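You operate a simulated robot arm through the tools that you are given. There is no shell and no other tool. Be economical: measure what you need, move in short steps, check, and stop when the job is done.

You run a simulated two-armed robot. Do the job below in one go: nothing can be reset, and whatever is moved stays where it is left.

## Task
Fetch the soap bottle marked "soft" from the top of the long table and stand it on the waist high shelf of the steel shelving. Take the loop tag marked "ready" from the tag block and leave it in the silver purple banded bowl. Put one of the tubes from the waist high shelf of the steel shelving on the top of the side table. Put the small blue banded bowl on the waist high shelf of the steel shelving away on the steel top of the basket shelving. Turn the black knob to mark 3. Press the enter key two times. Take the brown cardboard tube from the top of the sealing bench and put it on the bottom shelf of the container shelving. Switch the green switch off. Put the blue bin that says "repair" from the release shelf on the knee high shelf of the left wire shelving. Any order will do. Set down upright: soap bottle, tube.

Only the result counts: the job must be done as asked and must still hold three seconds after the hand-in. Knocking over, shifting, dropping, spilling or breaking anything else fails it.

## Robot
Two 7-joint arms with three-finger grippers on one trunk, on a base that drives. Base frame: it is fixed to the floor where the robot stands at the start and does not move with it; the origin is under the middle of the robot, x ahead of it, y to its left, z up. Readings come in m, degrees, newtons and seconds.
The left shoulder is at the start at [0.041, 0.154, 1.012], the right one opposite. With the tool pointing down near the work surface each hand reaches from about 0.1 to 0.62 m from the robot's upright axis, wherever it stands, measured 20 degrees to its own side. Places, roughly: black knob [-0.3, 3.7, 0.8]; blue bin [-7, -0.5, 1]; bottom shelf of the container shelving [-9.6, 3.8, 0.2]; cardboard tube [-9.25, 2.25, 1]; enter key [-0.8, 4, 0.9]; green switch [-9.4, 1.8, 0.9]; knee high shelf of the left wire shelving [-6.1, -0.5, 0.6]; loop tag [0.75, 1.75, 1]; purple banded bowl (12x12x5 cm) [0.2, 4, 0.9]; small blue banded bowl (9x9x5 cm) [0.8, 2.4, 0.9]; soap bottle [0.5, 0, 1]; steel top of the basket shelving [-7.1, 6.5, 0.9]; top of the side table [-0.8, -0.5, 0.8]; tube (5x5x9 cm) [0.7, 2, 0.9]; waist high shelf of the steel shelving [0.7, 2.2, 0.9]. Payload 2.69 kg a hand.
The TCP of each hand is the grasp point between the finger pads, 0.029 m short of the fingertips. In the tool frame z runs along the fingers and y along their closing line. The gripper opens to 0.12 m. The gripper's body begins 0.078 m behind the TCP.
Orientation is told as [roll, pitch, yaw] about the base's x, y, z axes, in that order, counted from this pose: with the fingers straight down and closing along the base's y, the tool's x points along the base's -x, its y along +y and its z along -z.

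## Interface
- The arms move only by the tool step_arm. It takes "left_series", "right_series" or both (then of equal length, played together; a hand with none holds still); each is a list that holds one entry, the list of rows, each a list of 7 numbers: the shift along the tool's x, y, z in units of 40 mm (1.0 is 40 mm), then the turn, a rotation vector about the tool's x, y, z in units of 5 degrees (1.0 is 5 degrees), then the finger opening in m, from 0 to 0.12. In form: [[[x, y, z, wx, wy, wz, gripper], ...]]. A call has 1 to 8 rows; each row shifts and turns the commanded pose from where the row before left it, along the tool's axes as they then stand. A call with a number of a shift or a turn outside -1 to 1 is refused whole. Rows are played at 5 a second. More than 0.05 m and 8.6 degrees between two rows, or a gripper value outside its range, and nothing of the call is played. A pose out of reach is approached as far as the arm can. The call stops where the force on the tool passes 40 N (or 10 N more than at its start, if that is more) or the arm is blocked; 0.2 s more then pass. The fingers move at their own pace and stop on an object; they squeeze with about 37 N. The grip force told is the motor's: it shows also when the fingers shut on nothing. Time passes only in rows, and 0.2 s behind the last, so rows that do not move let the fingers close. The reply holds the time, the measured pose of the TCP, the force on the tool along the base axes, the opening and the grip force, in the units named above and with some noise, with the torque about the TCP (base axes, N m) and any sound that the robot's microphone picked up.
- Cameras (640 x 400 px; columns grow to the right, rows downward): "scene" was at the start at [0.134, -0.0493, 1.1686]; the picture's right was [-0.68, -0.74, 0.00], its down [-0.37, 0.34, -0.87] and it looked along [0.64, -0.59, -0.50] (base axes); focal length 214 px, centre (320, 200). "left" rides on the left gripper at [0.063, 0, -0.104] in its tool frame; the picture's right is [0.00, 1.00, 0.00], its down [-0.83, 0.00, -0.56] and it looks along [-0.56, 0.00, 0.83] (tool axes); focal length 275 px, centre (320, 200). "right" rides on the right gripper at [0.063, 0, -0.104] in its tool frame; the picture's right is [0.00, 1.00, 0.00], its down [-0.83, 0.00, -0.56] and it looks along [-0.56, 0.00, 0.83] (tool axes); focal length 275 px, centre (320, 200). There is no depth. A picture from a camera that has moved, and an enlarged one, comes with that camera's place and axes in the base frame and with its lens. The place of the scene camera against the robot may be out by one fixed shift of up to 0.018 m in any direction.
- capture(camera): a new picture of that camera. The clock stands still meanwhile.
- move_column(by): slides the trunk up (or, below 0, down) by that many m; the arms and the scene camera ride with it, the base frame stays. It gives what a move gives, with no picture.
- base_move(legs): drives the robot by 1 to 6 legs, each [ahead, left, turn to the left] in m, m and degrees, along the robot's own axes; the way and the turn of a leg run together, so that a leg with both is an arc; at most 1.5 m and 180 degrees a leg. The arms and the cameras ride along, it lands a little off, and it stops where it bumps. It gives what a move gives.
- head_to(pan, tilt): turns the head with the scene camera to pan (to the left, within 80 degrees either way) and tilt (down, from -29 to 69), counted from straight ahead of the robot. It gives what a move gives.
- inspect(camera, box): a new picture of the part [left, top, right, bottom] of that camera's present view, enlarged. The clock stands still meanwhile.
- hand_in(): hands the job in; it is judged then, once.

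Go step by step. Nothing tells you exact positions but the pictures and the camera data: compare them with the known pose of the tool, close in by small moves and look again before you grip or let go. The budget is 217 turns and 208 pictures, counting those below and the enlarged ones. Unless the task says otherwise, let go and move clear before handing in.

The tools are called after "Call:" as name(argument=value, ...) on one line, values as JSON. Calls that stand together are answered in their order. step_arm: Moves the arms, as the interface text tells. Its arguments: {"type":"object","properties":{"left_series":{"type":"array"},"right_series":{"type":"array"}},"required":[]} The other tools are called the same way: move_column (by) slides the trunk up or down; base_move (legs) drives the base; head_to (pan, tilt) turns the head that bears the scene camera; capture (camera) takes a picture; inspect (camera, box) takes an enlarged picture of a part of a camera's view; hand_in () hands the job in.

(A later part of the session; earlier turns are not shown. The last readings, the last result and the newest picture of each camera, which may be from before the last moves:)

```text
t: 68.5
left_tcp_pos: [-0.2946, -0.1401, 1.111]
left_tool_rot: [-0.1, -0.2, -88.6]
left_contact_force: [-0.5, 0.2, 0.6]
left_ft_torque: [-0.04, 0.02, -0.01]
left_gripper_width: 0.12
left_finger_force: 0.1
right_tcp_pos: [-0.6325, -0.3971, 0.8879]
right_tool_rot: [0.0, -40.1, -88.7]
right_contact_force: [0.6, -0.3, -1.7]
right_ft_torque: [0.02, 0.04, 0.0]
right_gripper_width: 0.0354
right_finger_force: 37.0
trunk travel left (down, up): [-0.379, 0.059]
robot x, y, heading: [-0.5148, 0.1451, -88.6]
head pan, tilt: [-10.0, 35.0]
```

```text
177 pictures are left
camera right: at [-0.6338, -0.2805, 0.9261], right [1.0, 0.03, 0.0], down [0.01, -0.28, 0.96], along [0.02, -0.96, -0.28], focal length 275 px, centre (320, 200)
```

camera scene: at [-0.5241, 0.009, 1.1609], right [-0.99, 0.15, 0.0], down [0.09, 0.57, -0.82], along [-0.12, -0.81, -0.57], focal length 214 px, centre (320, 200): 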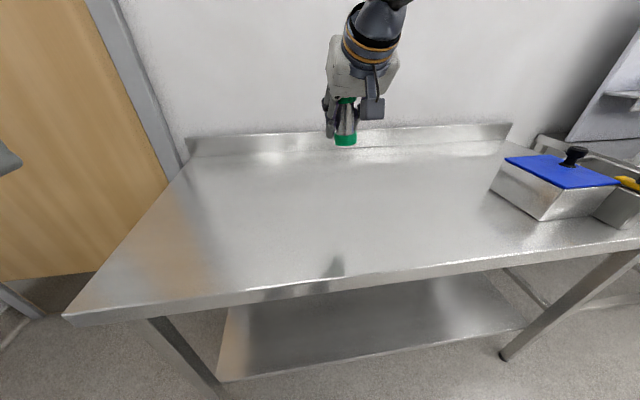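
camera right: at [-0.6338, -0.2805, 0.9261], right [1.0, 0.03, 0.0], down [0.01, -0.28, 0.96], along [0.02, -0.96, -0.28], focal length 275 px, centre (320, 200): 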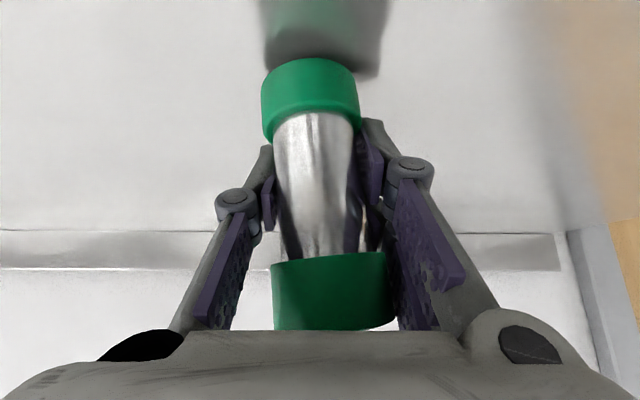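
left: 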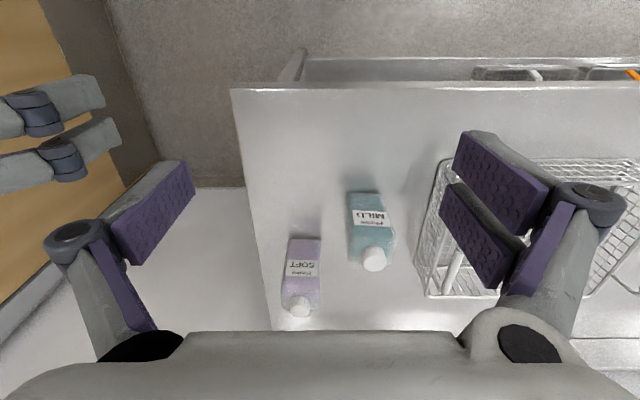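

Call:
step_arm(right_series=[[[0.064, 0, 0.077, 0, 0, 0, 0.02], [0, 0, 0, 0, 0, 0, 0.02]]])

Call:
step_arm(right_series=[[[0.048, 0, 0.057, 0, 0, 0, 0.02], [0, 0, 0, 0, 0, 0, 0.02]]])

Call:
step_arm(right_series=[[[0.032, 0, 0.038, 0, 0, 0, 0.02], [0, 0, 0, 0, 0, 0, 0.02]]])

Call:
capture(camera="right")

```text
t: 69.1
left_tcp_pos: [-0.294, -0.1401, 1.1109]
left_tool_rot: [-0.1, -0.1, -88.6]
left_contact_force: [0.3, 0.6, 0.6]
left_ft_torque: [0.0, 0.02, 0.04]
left_gripper_width: 0.1201
left_finger_force: 0.0
right_tcp_pos: [-0.6321, -0.3968, 0.8833]
right_tool_rot: [-0.1, -40.0, -88.7]
right_contact_force: [-0.5, 0.4, -0.7]
right_ft_torque: [-0.02, -0.03, 0.0]
right_gripper_width: 0.0355
right_finger_force: 37.4
trunk travel left (down, up): [-0.379, 0.059]
robot x, y, heading: [-0.5149, 0.1438, -88.6]
head pan, tilt: [-10.0, 35.0]
```

```text
t: 69.7
left_tcp_pos: [-0.2944, -0.1399, 1.1104]
left_tool_rot: [-0.2, -0.2, -88.6]
left_contact_force: [0.7, 0.4, -0.5]
left_ft_torque: [0.03, 0.02, 0.02]
left_gripper_width: 0.1201
left_finger_force: 0.1
right_tcp_pos: [-0.6315, -0.3976, 0.8821]
right_tool_rot: [0.0, -40.3, -88.8]
right_contact_force: [-0.7, -0.9, 7.3]
right_ft_torque: [0.1, -0.1, 0.03]
right_gripper_width: 0.0352
right_finger_force: 36.9
trunk travel left (down, up): [-0.379, 0.059]
robot x, y, heading: [-0.5193, 0.1433, -88.6]
head pan, tilt: [-10.0, 35.0]
```

```text
t: 70.3
left_tcp_pos: [-0.2947, -0.1395, 1.1113]
left_tool_rot: [0.0, -0.2, -88.6]
left_contact_force: [0.3, -1.4, 0.9]
left_ft_torque: [0.0, 0.0, 0.0]
left_gripper_width: 0.12
left_finger_force: 0.1
right_tcp_pos: [-0.6318, -0.3983, 0.881]
right_tool_rot: [0.0, -40.4, -88.7]
right_contact_force: [-1.9, -4.8, 23.6]
right_ft_torque: [0.16, -0.3, -0.01]
right_gripper_width: 0.0354
right_finger_force: 37.4
trunk travel left (down, up): [-0.379, 0.059]
robot x, y, heading: [-0.5168, 0.1494, -88.6]
head pan, tilt: [-10.0, 35.0]
```

```text
176 pictures are left
camera right: at [-0.6334, -0.2807, 0.92], right [1.0, 0.03, 0.0], down [0.01, -0.27, 0.96], along [0.02, -0.96, -0.27], focal length 275 px, centre (320, 200)
```

right: 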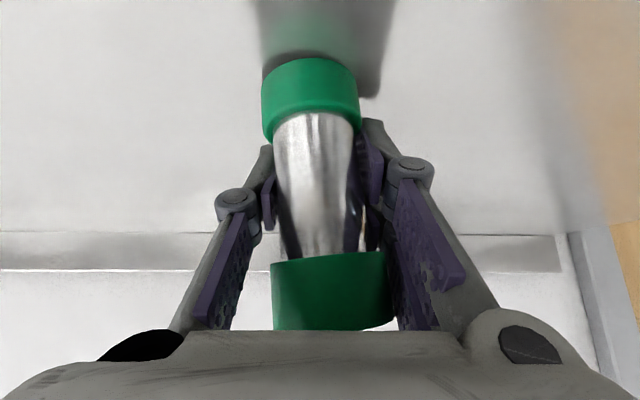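

Tube stands with contact. I ease off slightly, release and withdraw along the fingers.

Call:
step_arm(right_series=[[[-0.04, 0, -0.05, 0, 0, 0, 0.02], [0, 0, 0, 0, 0, 0, 0.09], [0, 0, 0, 0, 0, 0, 0.09], [0, 0, -0.5, 0, 0, 0, 0.09], [0, 0, -1, 0, 0, 0, 0.09], [0, 0, -1, 0, 0, 0, 0.09], [0, 0, -1, 0, 0, 0, 0.09], [0, 0, -1, 0, 0, 0, 0.09]]])

Call:
capture(camera="right")

```text
t: 72.1
left_tcp_pos: [-0.2956, -0.1397, 1.1097]
left_tool_rot: [0.0, 0.0, -88.5]
left_contact_force: [-0.2, 0.8, 0.7]
left_ft_torque: [0.01, 0.02, 0.01]
left_gripper_width: 0.1201
left_finger_force: 0.1
right_tcp_pos: [-0.6334, -0.2801, 1.0203]
right_tool_rot: [-0.1, -40.0, -88.6]
right_contact_force: [0.1, 0.0, -0.1]
right_ft_torque: [0.01, -0.01, 0.02]
right_gripper_width: 0.0901
right_finger_force: 0.0
trunk travel left (down, up): [-0.379, 0.059]
robot x, y, heading: [-0.5182, 0.1463, -89.0]
head pan, tilt: [-10.0, 35.0]
```

```text
175 pictures are left
camera right: at [-0.6352, -0.163, 1.0594], right [1.0, 0.03, 0.0], down [0.01, -0.28, 0.96], along [0.02, -0.96, -0.28], focal length 275 px, centre (320, 200)
```

right: 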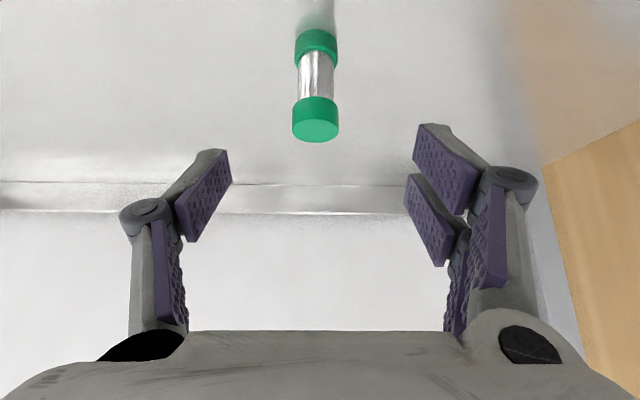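

Tube stands upright on the side table. Next the soap: raise the right hand, set pitch about -25°, and drive back to the long table.

Call:
step_arm(right_series=[[[-0.643, 0, -0.766, 0, 1, 0, 0.09], [-0.57, 0, -0.82, 0, 1, 0, 0.09], [-0.5, 0, -0.866, 0, 1, 0, 0.09], [0.5, 0, -0.5, 0, 0, 0, 0.09]]])

Call:
base_move(legs=[[-0.4, 0, 0], [0, 0, 89], [0, -0.42, 0], [0.45, 0, 0]])

Call:
head_to(pan=0, tilt=30)

Call:
capture(camera="scene")

Call:
capture(camera="right")

```text
t: 73.1
left_tcp_pos: [-0.2947, -0.1395, 1.1093]
left_tool_rot: [-0.1, -0.2, -88.6]
left_contact_force: [0.0, -0.3, 0.0]
left_ft_torque: [-0.01, -0.02, -0.02]
left_gripper_width: 0.1199
left_finger_force: 0.0
right_tcp_pos: [-0.6346, -0.2518, 1.1483]
right_tool_rot: [0.1, -25.0, -88.6]
right_contact_force: [-0.9, 0.7, 0.7]
right_ft_torque: [-0.01, 0.0, 0.03]
right_gripper_width: 0.0902
right_finger_force: 0.1
trunk travel left (down, up): [-0.379, 0.059]
robot x, y, heading: [-0.515, 0.1469, -88.6]
head pan, tilt: [-10.0, 35.0]
```

```text
t: 85.1
left_tcp_pos: [0.2132, 0.3517, 1.1087]
left_tool_rot: [-0.1, 0.0, 1.0]
left_contact_force: [0.4, 0.0, -0.4]
left_ft_torque: [0.02, 0.04, -0.01]
left_gripper_width: 0.1201
left_finger_force: 0.1
right_tcp_pos: [0.3237, 0.0109, 1.1482]
right_tool_rot: [0.0, -25.0, 0.9]
right_contact_force: [-0.3, 0.0, 0.7]
right_ft_torque: [-0.02, 0.01, -0.01]
right_gripper_width: 0.09
right_finger_force: 0.0
trunk travel left (down, up): [-0.379, 0.059]
robot x, y, heading: [-0.0732, 0.13, 1.4]
head pan, tilt: [-10.0, 35.0]
```

```text
t: 85.8
left_tcp_pos: [0.213, 0.3515, 1.1092]
left_tool_rot: [-0.2, -0.1, 1.1]
left_contact_force: [0.4, 0.1, -0.5]
left_ft_torque: [0.01, 0.02, -0.02]
left_gripper_width: 0.1198
left_finger_force: 0.1
right_tcp_pos: [0.3234, 0.0098, 1.149]
right_tool_rot: [0.0, -25.0, 1.0]
right_contact_force: [-0.6, -1.6, -0.7]
right_ft_torque: [0.01, -0.03, 0.01]
right_gripper_width: 0.09
right_finger_force: 0.1
trunk travel left (down, up): [-0.379, 0.059]
robot x, y, heading: [-0.0734, 0.1324, 1.2]
head pan, tilt: [0.0, 30.0]
```

```text
174 pictures are left
camera scene: at [0.0831, 0.1439, 1.1686], right [0.02, -1.0, 0.0], down [-0.5, -0.01, -0.87], along [0.87, 0.02, -0.5], focal length 214 px, centre (320, 200)
```

scene: 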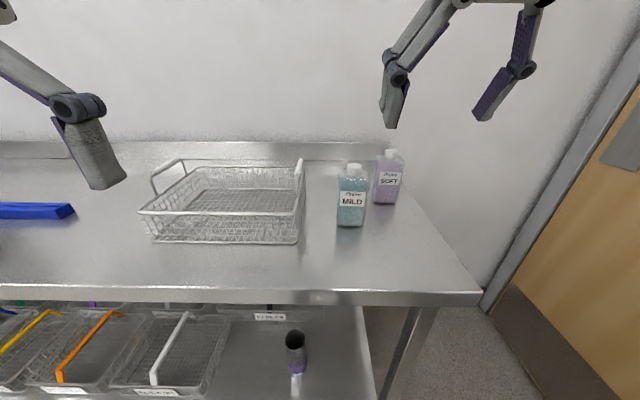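

```text
173 pictures are left
camera right: at [0.2228, 0.0099, 1.216], right [-0.02, 1.0, 0.0], down [0.52, 0.01, 0.86], along [0.86, 0.02, -0.52], focal length 275 px, centre (320, 200)
```

right: 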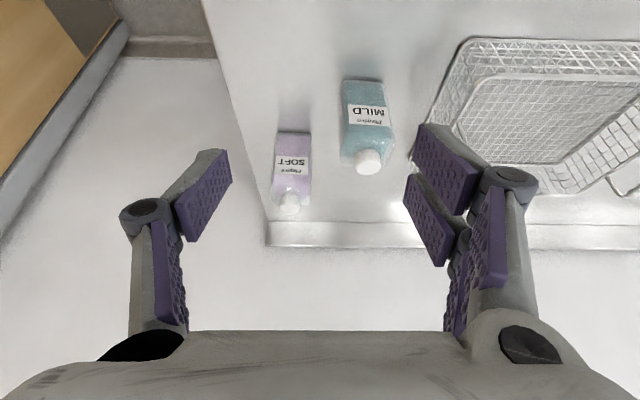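

SOFT centered about (0.575,-0.025), MILD is just left of it and nearer. I move in above it.

Call:
base_move(legs=[[0.12, 0, -1.2]])

Call:
step_arm(right_series=[[[-0.83, -0.9, 0.5, 0, 0, 0, 0.085], [0, 0, 0.8, 0, 0, 0, 0.085], [0, 0, 0.8, 0, 0, 0, 0.085], [0, 0, 0, 0, 0, 0, 0.085]]])

Call:
capture(camera="right")

Call:
capture(camera="scene")

```text
t: 87.1
left_tcp_pos: [0.336, 0.3472, 1.109]
left_tool_rot: [-0.1, -0.2, 0.0]
left_contact_force: [-0.1, 0.0, 0.3]
left_ft_torque: [0.01, 0.02, -0.05]
left_gripper_width: 0.1199
left_finger_force: 0.1
right_tcp_pos: [0.4401, 0.0042, 1.1476]
right_tool_rot: [0.0, -24.9, 0.0]
right_contact_force: [0.5, 0.0, -0.4]
right_ft_torque: [-0.03, 0.02, -0.03]
right_gripper_width: 0.0899
right_finger_force: 0.0
trunk travel left (down, up): [-0.379, 0.059]
robot x, y, heading: [0.0399, 0.1311, -0.1]
head pan, tilt: [0.0, 30.0]
```

```text
refused: row 1 steps farther than a row can; nothing moved
```

```text
172 pictures are left
camera right: at [0.3392, 0.0055, 1.2158], right [0.0, 1.0, 0.0], down [0.52, 0.0, 0.85], along [0.85, 0.0, -0.52], focal length 275 px, centre (320, 200)
```

right: 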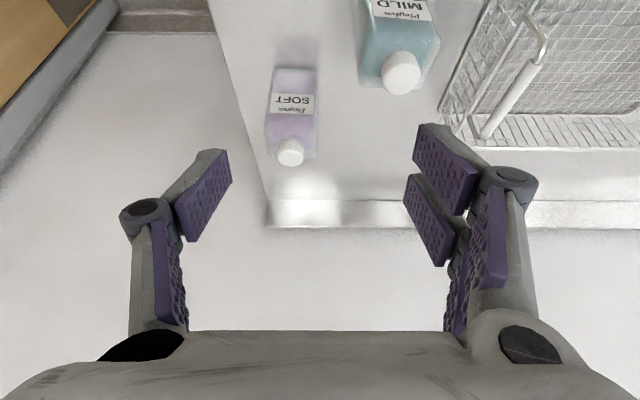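

```text
171 pictures are left
camera scene: at [0.2017, 0.1422, 1.1685], right [0.0, -1.0, 0.0], down [-0.5, 0.0, -0.87], along [0.87, 0.0, -0.5], focal length 214 px, centre (320, 200)
```

scene: 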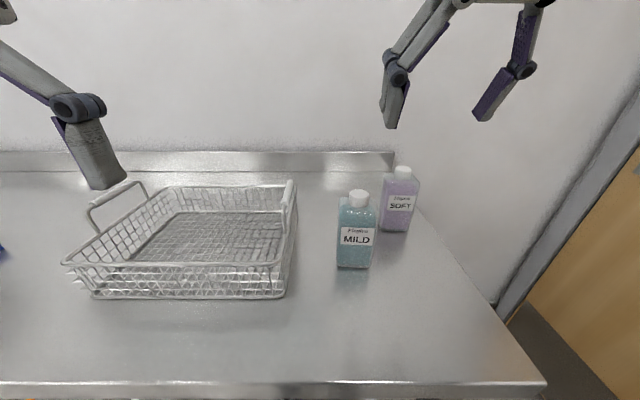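

Call:
step_arm(right_series=[[[-0.8, 0, 0.3, 0, 0, 0, 0.085], [0, -0.8, 0.2, 0, 0, 0, 0.085], [0, 0, 0.8, 0, 0, 0, 0.085], [0, 0, 0.8, 0, 0, 0, 0.085], [0, 0, 0, 0, 0, 0, 0.085]]])

Call:
capture(camera="right")

Call:
inspect(camera="scene", box=[300, 80, 500, 280])

```text
t: 88.3
left_tcp_pos: [0.334, 0.3467, 1.1102]
left_tool_rot: [-0.1, -0.2, 0.0]
left_contact_force: [-0.2, -0.5, 0.2]
left_ft_torque: [-0.02, 0.0, -0.01]
left_gripper_width: 0.1201
left_finger_force: 0.0
right_tcp_pos: [0.502, -0.0272, 1.084]
right_tool_rot: [0.1, -25.0, 0.0]
right_contact_force: [0.2, 0.0, 0.1]
right_ft_torque: [0.02, 0.02, -0.03]
right_gripper_width: 0.0847
right_finger_force: 0.1
trunk travel left (down, up): [-0.379, 0.059]
robot x, y, heading: [0.0421, 0.1315, 0.0]
head pan, tilt: [0.0, 30.0]
```

```text
170 pictures are left
camera right: at [0.4022, -0.0262, 1.1523], right [0.0, 1.0, 0.0], down [0.52, 0.0, 0.86], along [0.86, 0.0, -0.52], focal length 275 px, centre (320, 200)
```

right: 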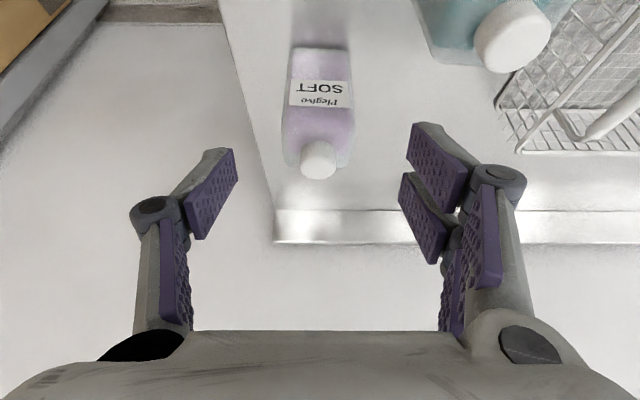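

```text
2.00 times, centred on (400, 180) of scene
camera zoom: at [0.2007, 0.1424, 1.1687], right [0.0, -1.0, 0.0], down [-0.5, 0.0, -0.87], along [0.87, 0.0, -0.5], focal length 429 px, centre (160, 240)
```

zoom: 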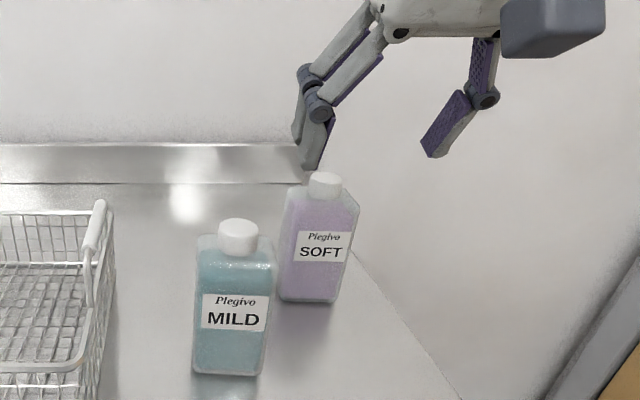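

Centered; I descend along the fingers to about (0.583,-0.027,0.945).

Call:
step_arm(right_series=[[[-0.37, 0, 0.8, 0, 0, 0, 0.085], [0, 0, 0.8, 0, 0, 0, 0.085], [0, 0, 0.8, 0, 0, 0, 0.085], [0, 0, 0.6, 0, 0, 0, 0.085], [0, 0, 0, 0, 0, 0, 0.085]]])

Call:
capture(camera="right")

Call:
inspect(camera="scene", box=[300, 80, 500, 280])

```text
t: 89.5
left_tcp_pos: [0.3341, 0.3479, 1.1108]
left_tool_rot: [0.0, -0.1, 0.1]
left_contact_force: [-0.3, -0.5, 0.1]
left_ft_torque: [-0.01, -0.01, 0.0]
left_gripper_width: 0.12
left_finger_force: 0.1
right_tcp_pos: [0.5689, -0.027, 0.9839]
right_tool_rot: [0.0, -24.9, 0.0]
right_contact_force: [-0.5, -0.5, -0.3]
right_ft_torque: [-0.04, 0.03, 0.01]
right_gripper_width: 0.0849
right_finger_force: 0.0
trunk travel left (down, up): [-0.379, 0.059]
robot x, y, heading: [0.0401, 0.1312, 0.1]
head pan, tilt: [0.0, 30.0]
```

```text
168 pictures are left
camera right: at [0.4689, -0.0265, 1.0513], right [0.0, 1.0, 0.0], down [0.52, 0.0, 0.86], along [0.86, 0.0, -0.52], focal length 275 px, centre (320, 200)
```

right: 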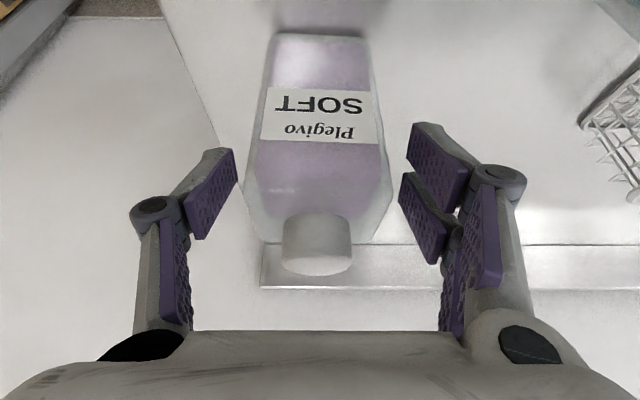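

```text
2.00 times, centred on (400, 180) of scene
camera zoom: at [0.2007, 0.1422, 1.1687], right [0.0, -1.0, 0.0], down [-0.5, 0.0, -0.87], along [0.87, 0.0, -0.5], focal length 429 px, centre (160, 240)
```

zoom: 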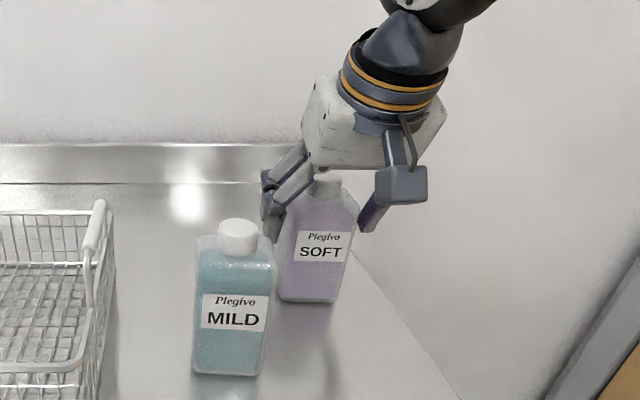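

Call:
step_arm(right_series=[[[0, 0, 0.5, 0, 0, 0, 0.085], [0, 0, 0.45, 0, 0, 0, 0.085], [0, 0, 0, 0, 0, 0, 0.085], [0, 0, 0, 0, 0, 0, 0.04], [0, 0, 0, 0, 0, 0, 0.04], [0, 0, 0, 0, 0, 0, 0.04]]])

Call:
capture(camera="right")

```text
t: 90.9
left_tcp_pos: [0.3331, 0.3471, 1.1098]
left_tool_rot: [-0.1, -0.2, 0.0]
left_contact_force: [-0.2, 0.3, 0.6]
left_ft_torque: [0.0, 0.0, 0.03]
left_gripper_width: 0.1199
left_finger_force: 0.0
right_tcp_pos: [0.5835, -0.0269, 0.949]
right_tool_rot: [0.0, -25.1, 0.0]
right_contact_force: [0.4, -2.9, 4.6]
right_ft_torque: [-0.48, -0.03, -0.01]
right_gripper_width: 0.0628
right_finger_force: 36.4
trunk travel left (down, up): [-0.379, 0.059]
robot x, y, heading: [0.0402, 0.133, 0.0]
head pan, tilt: [0.0, 30.0]
```

```text
166 pictures are left
camera right: at [0.4844, -0.027, 1.017], right [0.0, 1.0, 0.0], down [0.52, 0.0, 0.86], along [0.86, 0.0, -0.52], focal length 275 px, centre (320, 200)
```

right: 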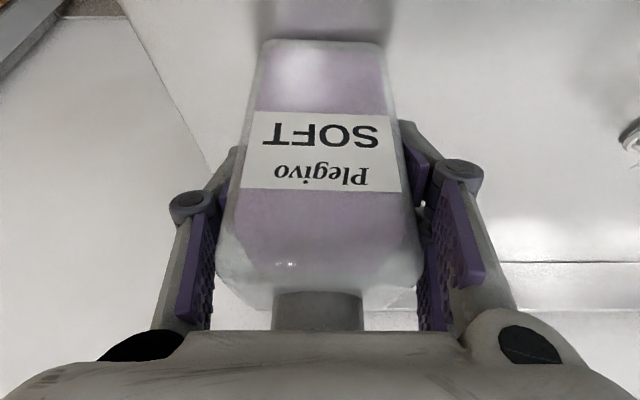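

Bottle gripped. I lift it and drive to the shelving.

Call:
step_arm(right_series=[[[-0.423, 0, -0.906, 0, 0, 0, 0.04], [-0.423, 0, -0.906, 0, 0, 0, 0.04], [-0.423, 0, -0.906, 0, 0, 0, 0.04], [-0.423, 0, -0.906, 0, 0, 0, 0.04], [0, 0, 0, 0, 0, 0, 0.04]]])

Call:
base_move(legs=[[-0.45, 0, 0], [0, 1.03, 0], [0, 1.03, 0]])

Call:
head_to(pan=0, tilt=20)

Call:
capture(camera="scene")

Call:
capture(camera="right")

```text
t: 92.1
left_tcp_pos: [0.3345, 0.3474, 1.1103]
left_tool_rot: [-0.1, -0.1, 0.0]
left_contact_force: [-0.6, -0.2, 0.1]
left_ft_torque: [-0.03, 0.01, 0.01]
left_gripper_width: 0.1199
left_finger_force: 0.0
right_tcp_pos: [0.5853, -0.0271, 1.1074]
right_tool_rot: [0.0, -25.0, 0.1]
right_contact_force: [-0.1, 0.6, -4.0]
right_ft_torque: [0.02, -0.04, -0.01]
right_gripper_width: 0.0627
right_finger_force: 37.3
trunk travel left (down, up): [-0.379, 0.059]
robot x, y, heading: [0.0433, 0.1316, 0.0]
head pan, tilt: [0.0, 30.0]
```

```text
t: 110.5
left_tcp_pos: [-0.1412, 2.4209, 1.1104]
left_tool_rot: [-0.1, -0.1, 1.7]
left_contact_force: [0.0, 0.0, -0.1]
left_ft_torque: [0.03, 0.03, 0.0]
left_gripper_width: 0.1201
left_finger_force: 0.0
right_tcp_pos: [0.1181, 2.0534, 1.1095]
right_tool_rot: [0.0, -25.0, 1.5]
right_contact_force: [0.5, 0.0, -3.8]
right_ft_torque: [-0.01, -0.04, -0.02]
right_gripper_width: 0.0619
right_finger_force: 36.6
trunk travel left (down, up): [-0.379, 0.059]
robot x, y, heading: [-0.4269, 2.1966, 1.2]
head pan, tilt: [0.0, 30.0]
```

```text
t: 111.2
left_tcp_pos: [-0.1415, 2.4215, 1.1101]
left_tool_rot: [-0.1, 0.0, 1.6]
left_contact_force: [0.1, -0.5, 0.9]
left_ft_torque: [-0.01, 0.05, -0.01]
left_gripper_width: 0.1202
left_finger_force: 0.1
right_tcp_pos: [0.1187, 2.0544, 1.1079]
right_tool_rot: [0.0, -25.0, 1.6]
right_contact_force: [-0.1, 0.5, -4.4]
right_ft_torque: [0.04, -0.01, 0.03]
right_gripper_width: 0.0618
right_finger_force: 37.0
trunk travel left (down, up): [-0.379, 0.059]
robot x, y, heading: [-0.4302, 2.1942, 1.5]
head pan, tilt: [0.0, 20.0]
```

```text
165 pictures are left
camera scene: at [-0.2662, 2.2123, 1.1846], right [0.03, -1.0, 0.0], down [-0.34, -0.01, -0.94], along [0.94, 0.02, -0.34], focal length 214 px, centre (320, 200)
```

scene: 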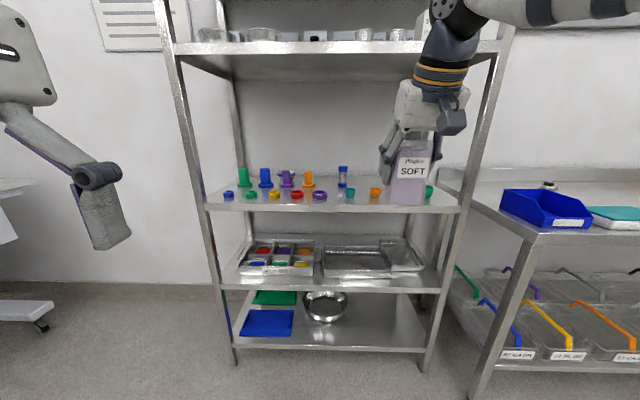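

```text
164 pictures are left
camera right: at [0.0181, 2.052, 1.1762], right [-0.03, 1.0, 0.0], down [0.52, 0.02, 0.85], along [0.85, 0.02, -0.52], focal length 275 px, centre (320, 200)
```

right: 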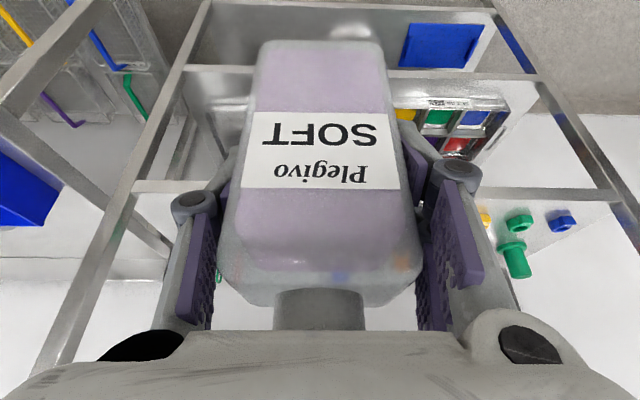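

I lower slightly and drive in, keeping the bottle well above the small bowls.

Call:
step_arm(right_series=[[[0.423, 0, 0.906, 0, 0, 0, 0.04], [0.317, 0, 0.68, 0, 0, 0, 0.04], [0, 0, 0, 0, 0, 0, 0.04]]])

Call:
base_move(legs=[[0, 0, -1.5], [0.58, 0, 0]])

Call:
capture(camera="scene")

Call:
capture(camera="right")

```text
t: 112.0
left_tcp_pos: [-0.1416, 2.4213, 1.1096]
left_tool_rot: [-0.1, -0.2, 1.6]
left_contact_force: [0.1, 0.3, -0.9]
left_ft_torque: [-0.02, 0.0, 0.0]
left_gripper_width: 0.1201
left_finger_force: 0.2
right_tcp_pos: [0.1189, 2.0528, 1.0383]
right_tool_rot: [0.0, -25.0, 1.6]
right_contact_force: [0.2, -0.1, -5.1]
right_ft_torque: [0.04, -0.01, 0.01]
right_gripper_width: 0.0617
right_finger_force: 37.3
trunk travel left (down, up): [-0.379, 0.059]
robot x, y, heading: [-0.4286, 2.1977, 1.6]
head pan, tilt: [0.0, 20.0]
```

```text
t: 115.7
left_tcp_pos: [0.4567, 2.4041, 1.1098]
left_tool_rot: [-0.1, -0.2, -0.8]
left_contact_force: [0.5, -0.4, -0.6]
left_ft_torque: [-0.02, 0.03, 0.02]
left_gripper_width: 0.1203
left_finger_force: 0.1
right_tcp_pos: [0.7013, 2.0261, 1.0373]
right_tool_rot: [-0.1, -25.0, -1.0]
right_contact_force: [0.0, 0.6, -4.3]
right_ft_torque: [-0.03, -0.02, 0.0]
right_gripper_width: 0.0621
right_finger_force: 37.1
trunk travel left (down, up): [-0.379, 0.059]
robot x, y, heading: [0.1617, 2.1907, -0.9]
head pan, tilt: [0.0, 20.0]
```

```text
163 pictures are left
camera scene: at [0.323, 2.2013, 1.1846], right [-0.02, -1.0, 0.0], down [-0.34, 0.01, -0.94], along [0.94, -0.01, -0.34], focal length 214 px, centre (320, 200)
```

scene: 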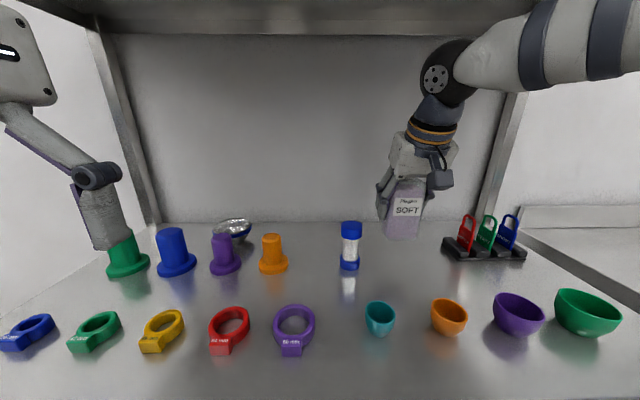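

```text
162 pictures are left
camera right: at [0.6006, 2.0286, 1.1054], right [0.01, 1.0, 0.0], down [0.52, 0.0, 0.85], along [0.85, -0.01, -0.52], focal length 275 px, centre (320, 200)
```

right: 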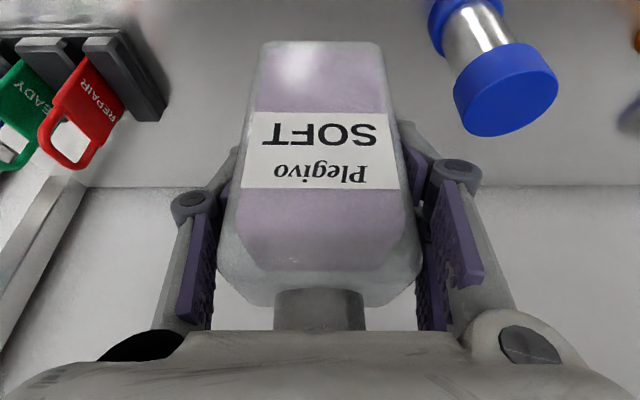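

Space between blue tube and tag block is free. I shift a little right and lower.

Call:
step_arm(right_series=[[[0, -0.3, 0, 0, 0, 0, 0.04], [0.4, 0, 0.9, 0, 0, 0, 0.04], [0.16, 0, 0.34, 0, 0, 0, 0.04], [0, 0, 0, 0, 0, 0, 0.04]]])

Call:
capture(camera="right")

Call:
inspect(camera="scene", box=[330, 160, 490, 280])

```text
t: 116.7
left_tcp_pos: [0.4567, 2.4045, 1.1102]
left_tool_rot: [0.0, -0.1, -0.9]
left_contact_force: [-0.3, -0.2, -0.5]
left_ft_torque: [-0.01, -0.02, 0.04]
left_gripper_width: 0.1198
left_finger_force: 0.0
right_tcp_pos: [0.7007, 2.0138, 0.9812]
right_tool_rot: [0.0, -25.0, -0.8]
right_contact_force: [-0.1, -0.7, -4.1]
right_ft_torque: [-0.01, 0.02, -0.01]
right_gripper_width: 0.0618
right_finger_force: 37.1
trunk travel left (down, up): [-0.379, 0.059]
robot x, y, heading: [0.1628, 2.1918, -0.9]
head pan, tilt: [0.0, 20.0]
```

```text
161 pictures are left
camera right: at [0.6004, 2.0164, 1.0502], right [0.01, 1.0, 0.0], down [0.52, 0.0, 0.86], along [0.85, -0.01, -0.52], focal length 275 px, centre (320, 200)
```

right: 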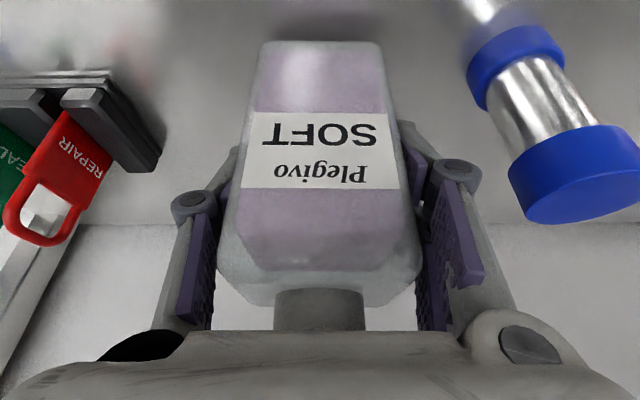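

```text
3.33 times, centred on (410, 220) of scene
camera zoom: at [0.3227, 2.2014, 1.1846], right [-0.02, -1.0, 0.0], down [-0.34, 0.01, -0.94], along [0.94, -0.01, -0.34], focal length 715 px, centre (20, 133)
```

zoom: 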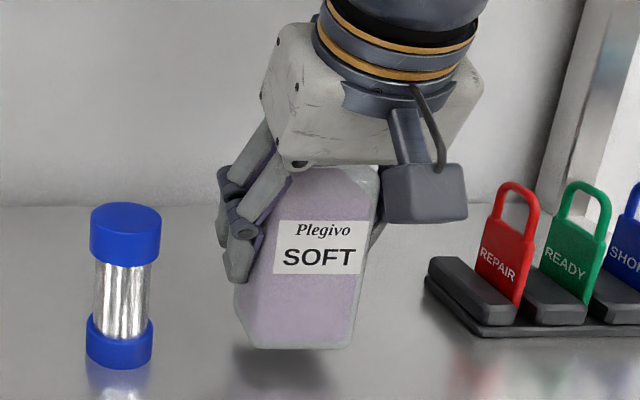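

Call:
step_arm(right_series=[[[0.16, 0, 0.34, 0, 0, 0, 0.04], [0, 0, 0, 0, 0, 0, 0.04]]])

Call:
step_arm(right_series=[[[0.05, 0, 0.11, 0, 0, 0, 0.04], [0, 0, 0, 0, 0, 0, 0.04]]])

Call:
inspect(camera="scene", box=[330, 160, 490, 280])

```text
t: 117.3
left_tcp_pos: [0.4563, 2.4049, 1.1104]
left_tool_rot: [-0.1, -0.2, -0.8]
left_contact_force: [-1.0, 0.6, -0.1]
left_ft_torque: [-0.01, 0.0, 0.03]
left_gripper_width: 0.1201
left_finger_force: 0.1
right_tcp_pos: [0.7005, 2.0145, 0.9713]
right_tool_rot: [0.1, -25.2, -0.8]
right_contact_force: [2.9, -1.8, 9.1]
right_ft_torque: [-0.57, 0.22, 0.11]
right_gripper_width: 0.0617
right_finger_force: 36.3
trunk travel left (down, up): [-0.379, 0.059]
robot x, y, heading: [0.1617, 2.1899, -0.8]
head pan, tilt: [0.0, 20.0]
```

```text
t: 118.0
left_tcp_pos: [0.4547, 2.4039, 1.1103]
left_tool_rot: [0.0, -0.1, -0.8]
left_contact_force: [-1.1, 0.2, 0.8]
left_ft_torque: [0.0, 0.02, -0.03]
left_gripper_width: 0.12
left_finger_force: 0.1
right_tcp_pos: [0.7018, 2.0143, 0.9707]
right_tool_rot: [-0.1, -25.9, -0.9]
right_contact_force: [-5.6, -1.0, 19.6]
right_ft_torque: [-0.65, 1.06, -0.15]
right_gripper_width: 0.0619
right_finger_force: 36.6
trunk travel left (down, up): [-0.379, 0.059]
robot x, y, heading: [0.1619, 2.1913, -0.9]
head pan, tilt: [0.0, 20.0]
stopped in row 2 (right hand): the force on the tool passed its limit at 41 N (the readings are from after the stop); the commanded pose is now the measured one
```

```text
3.33 times, centred on (410, 220) of scene
camera zoom: at [0.3203, 2.2016, 1.1848], right [-0.02, -1.0, 0.0], down [-0.34, 0.01, -0.94], along [0.94, -0.02, -0.34], focal length 715 px, centre (20, 133)
```

zoom: 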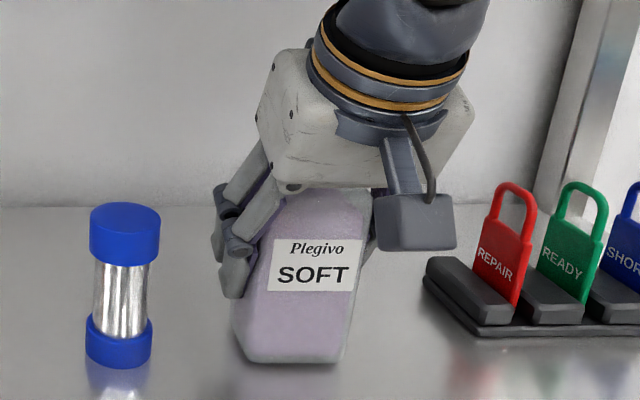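

The bottle touches down. Release and withdraw.

Call:
step_arm(right_series=[[[0, 0, 0, 0, 0, 0, 0.08], [0, 0, 0, 0, 0, 0, 0.08], [0, 0, -0.5, 0, 0, 0, 0.08], [0, 0, -1, 0, 0, 0, 0.08], [0, 0, -1, 0, 0, 0, 0.08], [0, 0, -1, 0, 0, 0, 0.08]]])

Call:
capture(camera="right")

Call:
capture(camera="scene")

```text
t: 119.3
left_tcp_pos: [0.456, 2.4042, 1.1115]
left_tool_rot: [0.0, -0.2, -0.7]
left_contact_force: [-0.3, -0.6, 0.3]
left_ft_torque: [0.03, 0.02, -0.05]
left_gripper_width: 0.1201
left_finger_force: 0.1
right_tcp_pos: [0.6407, 2.0143, 1.0924]
right_tool_rot: [0.0, -25.6, -0.9]
right_contact_force: [0.3, 1.0, -0.5]
right_ft_torque: [-0.01, -0.01, 0.0]
right_gripper_width: 0.0802
right_finger_force: 0.0
trunk travel left (down, up): [-0.379, 0.059]
robot x, y, heading: [0.1629, 2.1905, -0.7]
head pan, tilt: [0.0, 20.0]
```

```text
158 pictures are left
camera right: at [0.5393, 2.0172, 1.1602], right [0.01, 1.0, 0.0], down [0.51, 0.0, 0.86], along [0.86, -0.01, -0.51], focal length 275 px, centre (320, 200)
```

right: 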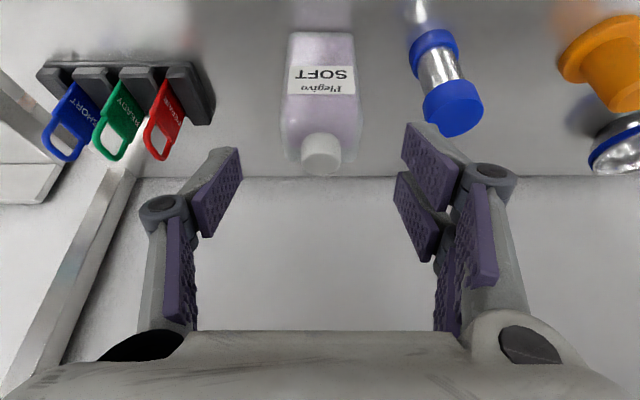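

```text
157 pictures are left
camera scene: at [0.322, 2.2013, 1.1848], right [-0.02, -1.0, 0.0], down [-0.34, 0.01, -0.94], along [0.94, -0.01, -0.34], focal length 214 px, centre (320, 200)
```

scene: 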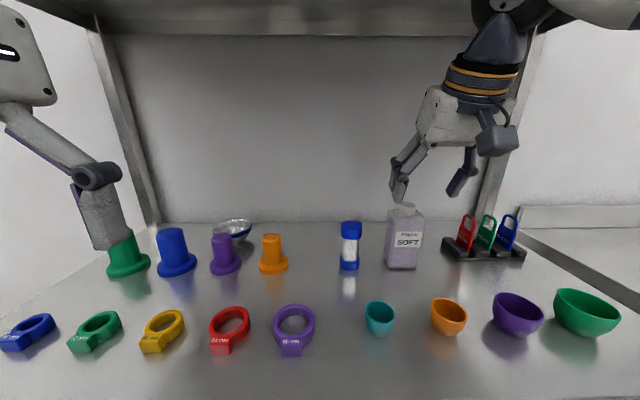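

Bottle stands. Now a close look at the tag block.

Call:
inspect(camera="right", box=[10, 40, 250, 190])

Call:
inspect(camera="scene", box=[430, 200, 540, 270])

```text
2.67 times, centred on (130, 115) of right
camera zoom: at [0.5393, 2.0172, 1.1602], right [0.01, 1.0, 0.0], down [0.51, 0.0, 0.86], along [0.86, -0.01, -0.51], focal length 734 px, centre (827, 427)
```

zoom: 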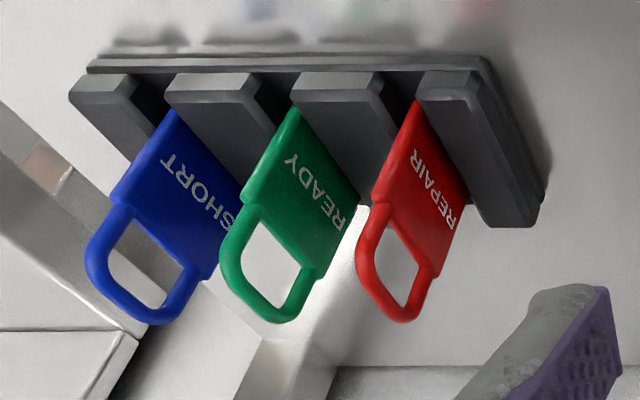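

```text
5.71 times, centred on (485, 235) of scene
camera zoom: at [0.322, 2.2013, 1.1848], right [-0.02, -1.0, 0.0], down [-0.34, 0.01, -0.94], along [0.94, -0.01, -0.34], focal length 1226 px, centre (-623, 0)
```

zoom: 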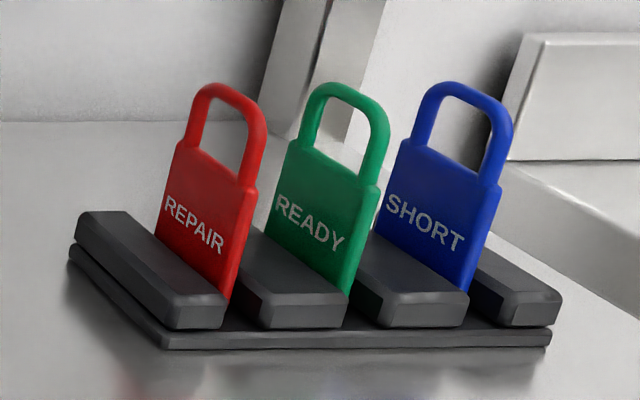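

READY is the green tag, plate in the x–z plane at about (0.745,1.816), top z≈0.99. I'll use the left hand for it (keeps elbow off the right post). Back out, retract right, tilt left.

Call:
base_move(legs=[[-0.4, 0, 0.8]])

Call:
step_arm(right_series=[[[0.9, 0, -0.42, 0, 0, 0, 0.08], [0.9, 0, -0.42, 0, 0, 0, 0.08], [0.9, 0, -0.42, 0, 0, 0, 0.08], [0.9, 0, -0.42, 0, 0, 0, 0.08], [0.9, 0, -0.42, 0, 0, 0, 0.08], [0, 0, 0, 0, 0, 0, 0.08]]], left_series=[[[-0.9, 0, 0, 0, -1, 0, 0.05], [-0.9, 0, 0, 0, -1, 0, 0.05], [-0.9, 0, 0.2, 0, -1, 0, 0.05], [-0.9, 0, 0.2, 0, -1, 0, 0.05], [-0.9, 0, 0.3, 0, -1, 0, 0.05], [-0.5, -0.5, 0.3, 0, 0, 0, 0.05]]])

Call:
base_move(legs=[[0, -0.34, 0]])

Call:
capture(camera="scene")

Call:
capture(camera="left")

```text
t: 121.8
left_tcp_pos: [0.0501, 2.4127, 1.1099]
left_tool_rot: [-0.2, -0.2, 0.3]
left_contact_force: [-0.1, -0.7, 0.0]
left_ft_torque: [0.03, 0.03, -0.03]
left_gripper_width: 0.12
left_finger_force: 0.0
right_tcp_pos: [0.2436, 2.0265, 1.0924]
right_tool_rot: [0.0, -25.6, 0.3]
right_contact_force: [-0.4, 0.5, -0.7]
right_ft_torque: [0.01, -0.01, 0.01]
right_gripper_width: 0.0801
right_finger_force: 0.1
trunk travel left (down, up): [-0.379, 0.059]
robot x, y, heading: [-0.2358, 2.1954, 0.5]
head pan, tilt: [0.0, 20.0]
```

```text
t: 123.2
left_tcp_pos: [0.259, 2.3938, 1.1138]
left_tool_rot: [-0.1, -25.2, 0.4]
left_contact_force: [0.5, -0.3, -0.1]
left_ft_torque: [0.0, 0.01, 0.02]
left_gripper_width: 0.05
left_finger_force: 0.1
right_tcp_pos: [0.0453, 2.0268, 1.0911]
right_tool_rot: [0.2, -25.4, 0.2]
right_contact_force: [0.2, 0.2, 0.1]
right_ft_torque: [0.01, 0.01, 0.01]
right_gripper_width: 0.0801
right_finger_force: 0.0
trunk travel left (down, up): [-0.379, 0.059]
robot x, y, heading: [-0.2397, 2.1967, 0.3]
head pan, tilt: [0.0, 20.0]
```

```text
t: 126.4
left_tcp_pos: [0.26, 2.0613, 1.1123]
left_tool_rot: [-0.1, -25.1, 0.3]
left_contact_force: [-0.5, 0.1, -0.1]
left_ft_torque: [0.02, -0.04, -0.02]
left_gripper_width: 0.0499
left_finger_force: 0.1
right_tcp_pos: [0.0467, 1.6944, 1.0911]
right_tool_rot: [0.0, -25.6, 0.2]
right_contact_force: [0.5, -0.3, 0.0]
right_ft_torque: [0.0, -0.02, -0.02]
right_gripper_width: 0.0802
right_finger_force: 0.1
trunk travel left (down, up): [-0.379, 0.059]
robot x, y, heading: [-0.235, 1.8608, 0.2]
head pan, tilt: [0.0, 20.0]
```

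```text
154 pictures are left
camera scene: at [-0.0765, 1.8723, 1.1847], right [0.01, -1.0, 0.0], down [-0.34, 0.0, -0.94], along [0.94, 0.01, -0.34], focal length 214 px, centre (320, 200)
```

scene: 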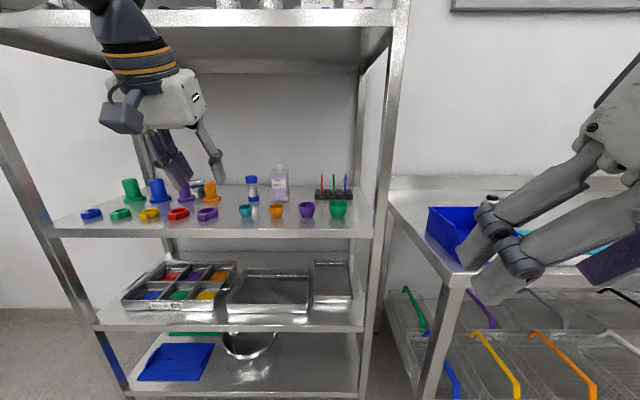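

```text
153 pictures are left
camera left: at [0.1582, 2.0594, 1.1806], right [0.0, 1.0, 0.0], down [0.52, 0.0, 0.86], along [0.86, 0.0, -0.52], focal length 275 px, centre (320, 200)
```

left: 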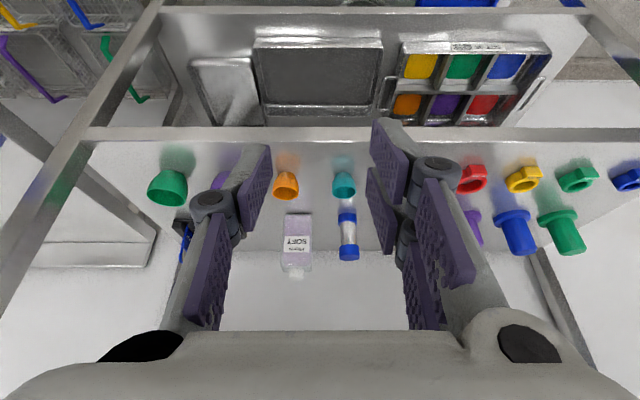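

Tags are edge-on from here, confirming orientation. I bring the left hand to y≈1.82 and drive closer.

Call:
step_arm(left_series=[[[0, -1, 0, 0, 0, 0, 0.04], [0, -1, 0, 0, 0, 0, 0.04], [0, -1, 0, 0, 0, 0, 0.04], [0, -1, 0, 0, 0, 0, 0.04], [0, -1, 0, 0, 0, 0, 0.04], [0, -1, 0, 0, 0, 0, 0.04]]])

Call:
base_move(legs=[[0.3, 0, 0]])

Call:
capture(camera="left")

Call:
capture(camera="scene")

```text
t: 127.8
left_tcp_pos: [0.2598, 1.8174, 1.1158]
left_tool_rot: [-0.1, -25.3, 0.3]
left_contact_force: [-0.1, 0.8, 0.3]
left_ft_torque: [0.03, -0.01, 0.03]
left_gripper_width: 0.0401
left_finger_force: 0.1
right_tcp_pos: [0.0468, 1.6926, 1.091]
right_tool_rot: [0.2, -25.6, 0.3]
right_contact_force: [-0.1, 0.0, 0.7]
right_ft_torque: [0.02, -0.01, -0.01]
right_gripper_width: 0.0798
right_finger_force: 0.0
trunk travel left (down, up): [-0.379, 0.059]
robot x, y, heading: [-0.2354, 1.8632, 0.4]
head pan, tilt: [0.0, 20.0]
```

```text
t: 129.8
left_tcp_pos: [0.5603, 1.8216, 1.1163]
left_tool_rot: [0.0, -25.1, 0.5]
left_contact_force: [0.6, 0.7, -1.9]
left_ft_torque: [0.04, 0.03, 0.02]
left_gripper_width: 0.0398
left_finger_force: 0.0
right_tcp_pos: [0.3461, 1.6969, 1.0915]
right_tool_rot: [0.0, -25.5, 0.4]
right_contact_force: [0.8, -0.9, -0.3]
right_ft_torque: [-0.03, 0.01, 0.0]
right_gripper_width: 0.0803
right_finger_force: 0.1
trunk travel left (down, up): [-0.379, 0.059]
robot x, y, heading: [0.0596, 1.8627, 0.2]
head pan, tilt: [0.0, 20.0]
```

```text
152 pictures are left
camera left: at [0.4579, 1.8207, 1.1831], right [0.0, 1.0, 0.0], down [0.52, 0.0, 0.86], along [0.86, 0.0, -0.52], focal length 275 px, centre (320, 200)
```

left: 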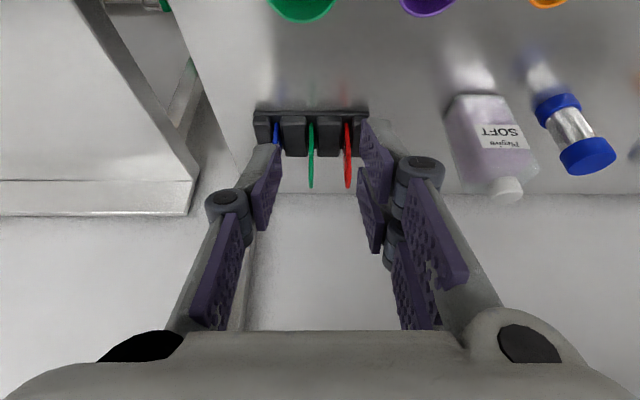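

```text
151 pictures are left
camera scene: at [0.2225, 1.8746, 1.1846], right [0.01, -1.0, 0.0], down [-0.34, 0.0, -0.94], along [0.94, 0.01, -0.34], focal length 214 px, centre (320, 200)
```

scene: 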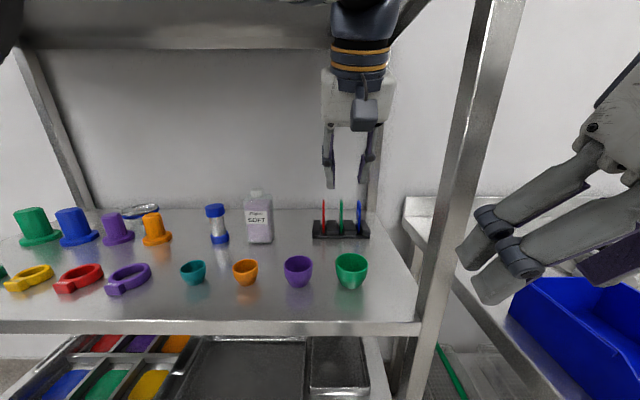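

Green tag at about (0.745,1.811), top z≈0.99. Drive 0.1 m ahead and descend halfway with a narrow opening.

Call:
base_move(legs=[[0.1, 0, 0]])

Call:
step_arm(left_series=[[[-0.37, -0.25, 0.5, 0, 0, 0, 0.03], [0, 0, 0.9, 0, 0, 0, 0.03], [0, 0, 0.9, 0, 0, 0, 0.03], [0, 0, 0, 0, 0, 0, 0.03]]])

Call:
capture(camera="left")

Call:
inspect(camera="scene", box=[280, 130, 420, 250])

```text
t: 131.0
left_tcp_pos: [0.6584, 1.8222, 1.1144]
left_tool_rot: [-0.1, -25.1, 0.5]
left_contact_force: [0.5, 0.4, -0.2]
left_ft_torque: [-0.01, 0.02, -0.02]
left_gripper_width: 0.04
left_finger_force: 0.1
right_tcp_pos: [0.4458, 1.6972, 1.09]
right_tool_rot: [0.0, -25.5, 0.5]
right_contact_force: [1.1, 0.3, 0.0]
right_ft_torque: [-0.03, 0.02, 0.04]
right_gripper_width: 0.0799
right_finger_force: 0.0
trunk travel left (down, up): [-0.379, 0.059]
robot x, y, heading: [0.1597, 1.8655, 0.4]
head pan, tilt: [0.0, 20.0]
```

```text
t: 132.0
left_tcp_pos: [0.7119, 1.8129, 1.0395]
left_tool_rot: [-0.2, -25.2, 0.5]
left_contact_force: [-0.6, -0.2, -0.2]
left_ft_torque: [0.02, -0.01, 0.01]
left_gripper_width: 0.0301
left_finger_force: 0.0
right_tcp_pos: [0.4441, 1.698, 1.0919]
right_tool_rot: [-0.1, -25.6, 0.4]
right_contact_force: [0.2, -1.1, 0.7]
right_ft_torque: [-0.02, 0.0, 0.03]
right_gripper_width: 0.0798
right_finger_force: 0.0
trunk travel left (down, up): [-0.379, 0.059]
robot x, y, heading: [0.1602, 1.8598, 0.4]
head pan, tilt: [0.0, 20.0]
```

```text
150 pictures are left
camera left: at [0.6107, 1.8117, 1.1075], right [0.0, 1.0, 0.0], down [0.52, 0.0, 0.86], along [0.86, 0.0, -0.52], focal length 275 px, centre (320, 200)
```

left: 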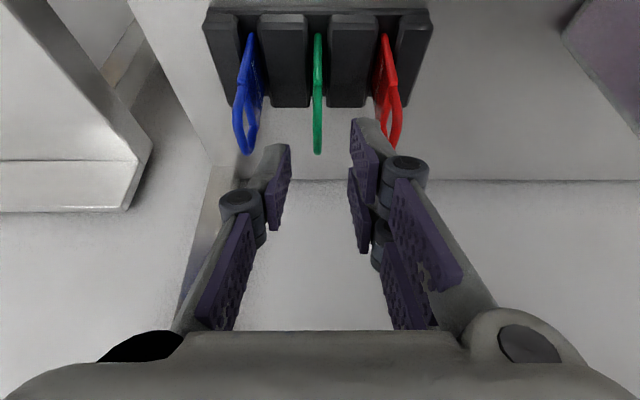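

```text
3.33 times, centred on (350, 190) of scene
camera zoom: at [0.3207, 1.8753, 1.1848], right [0.01, -1.0, 0.0], down [-0.34, 0.0, -0.94], along [0.94, 0.01, -0.34], focal length 715 px, centre (220, 233)
```

zoom: 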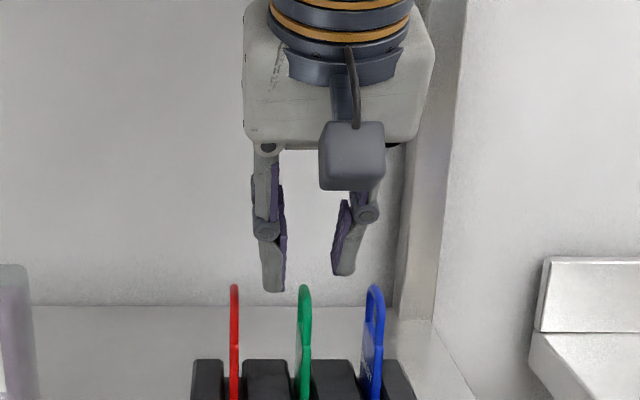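

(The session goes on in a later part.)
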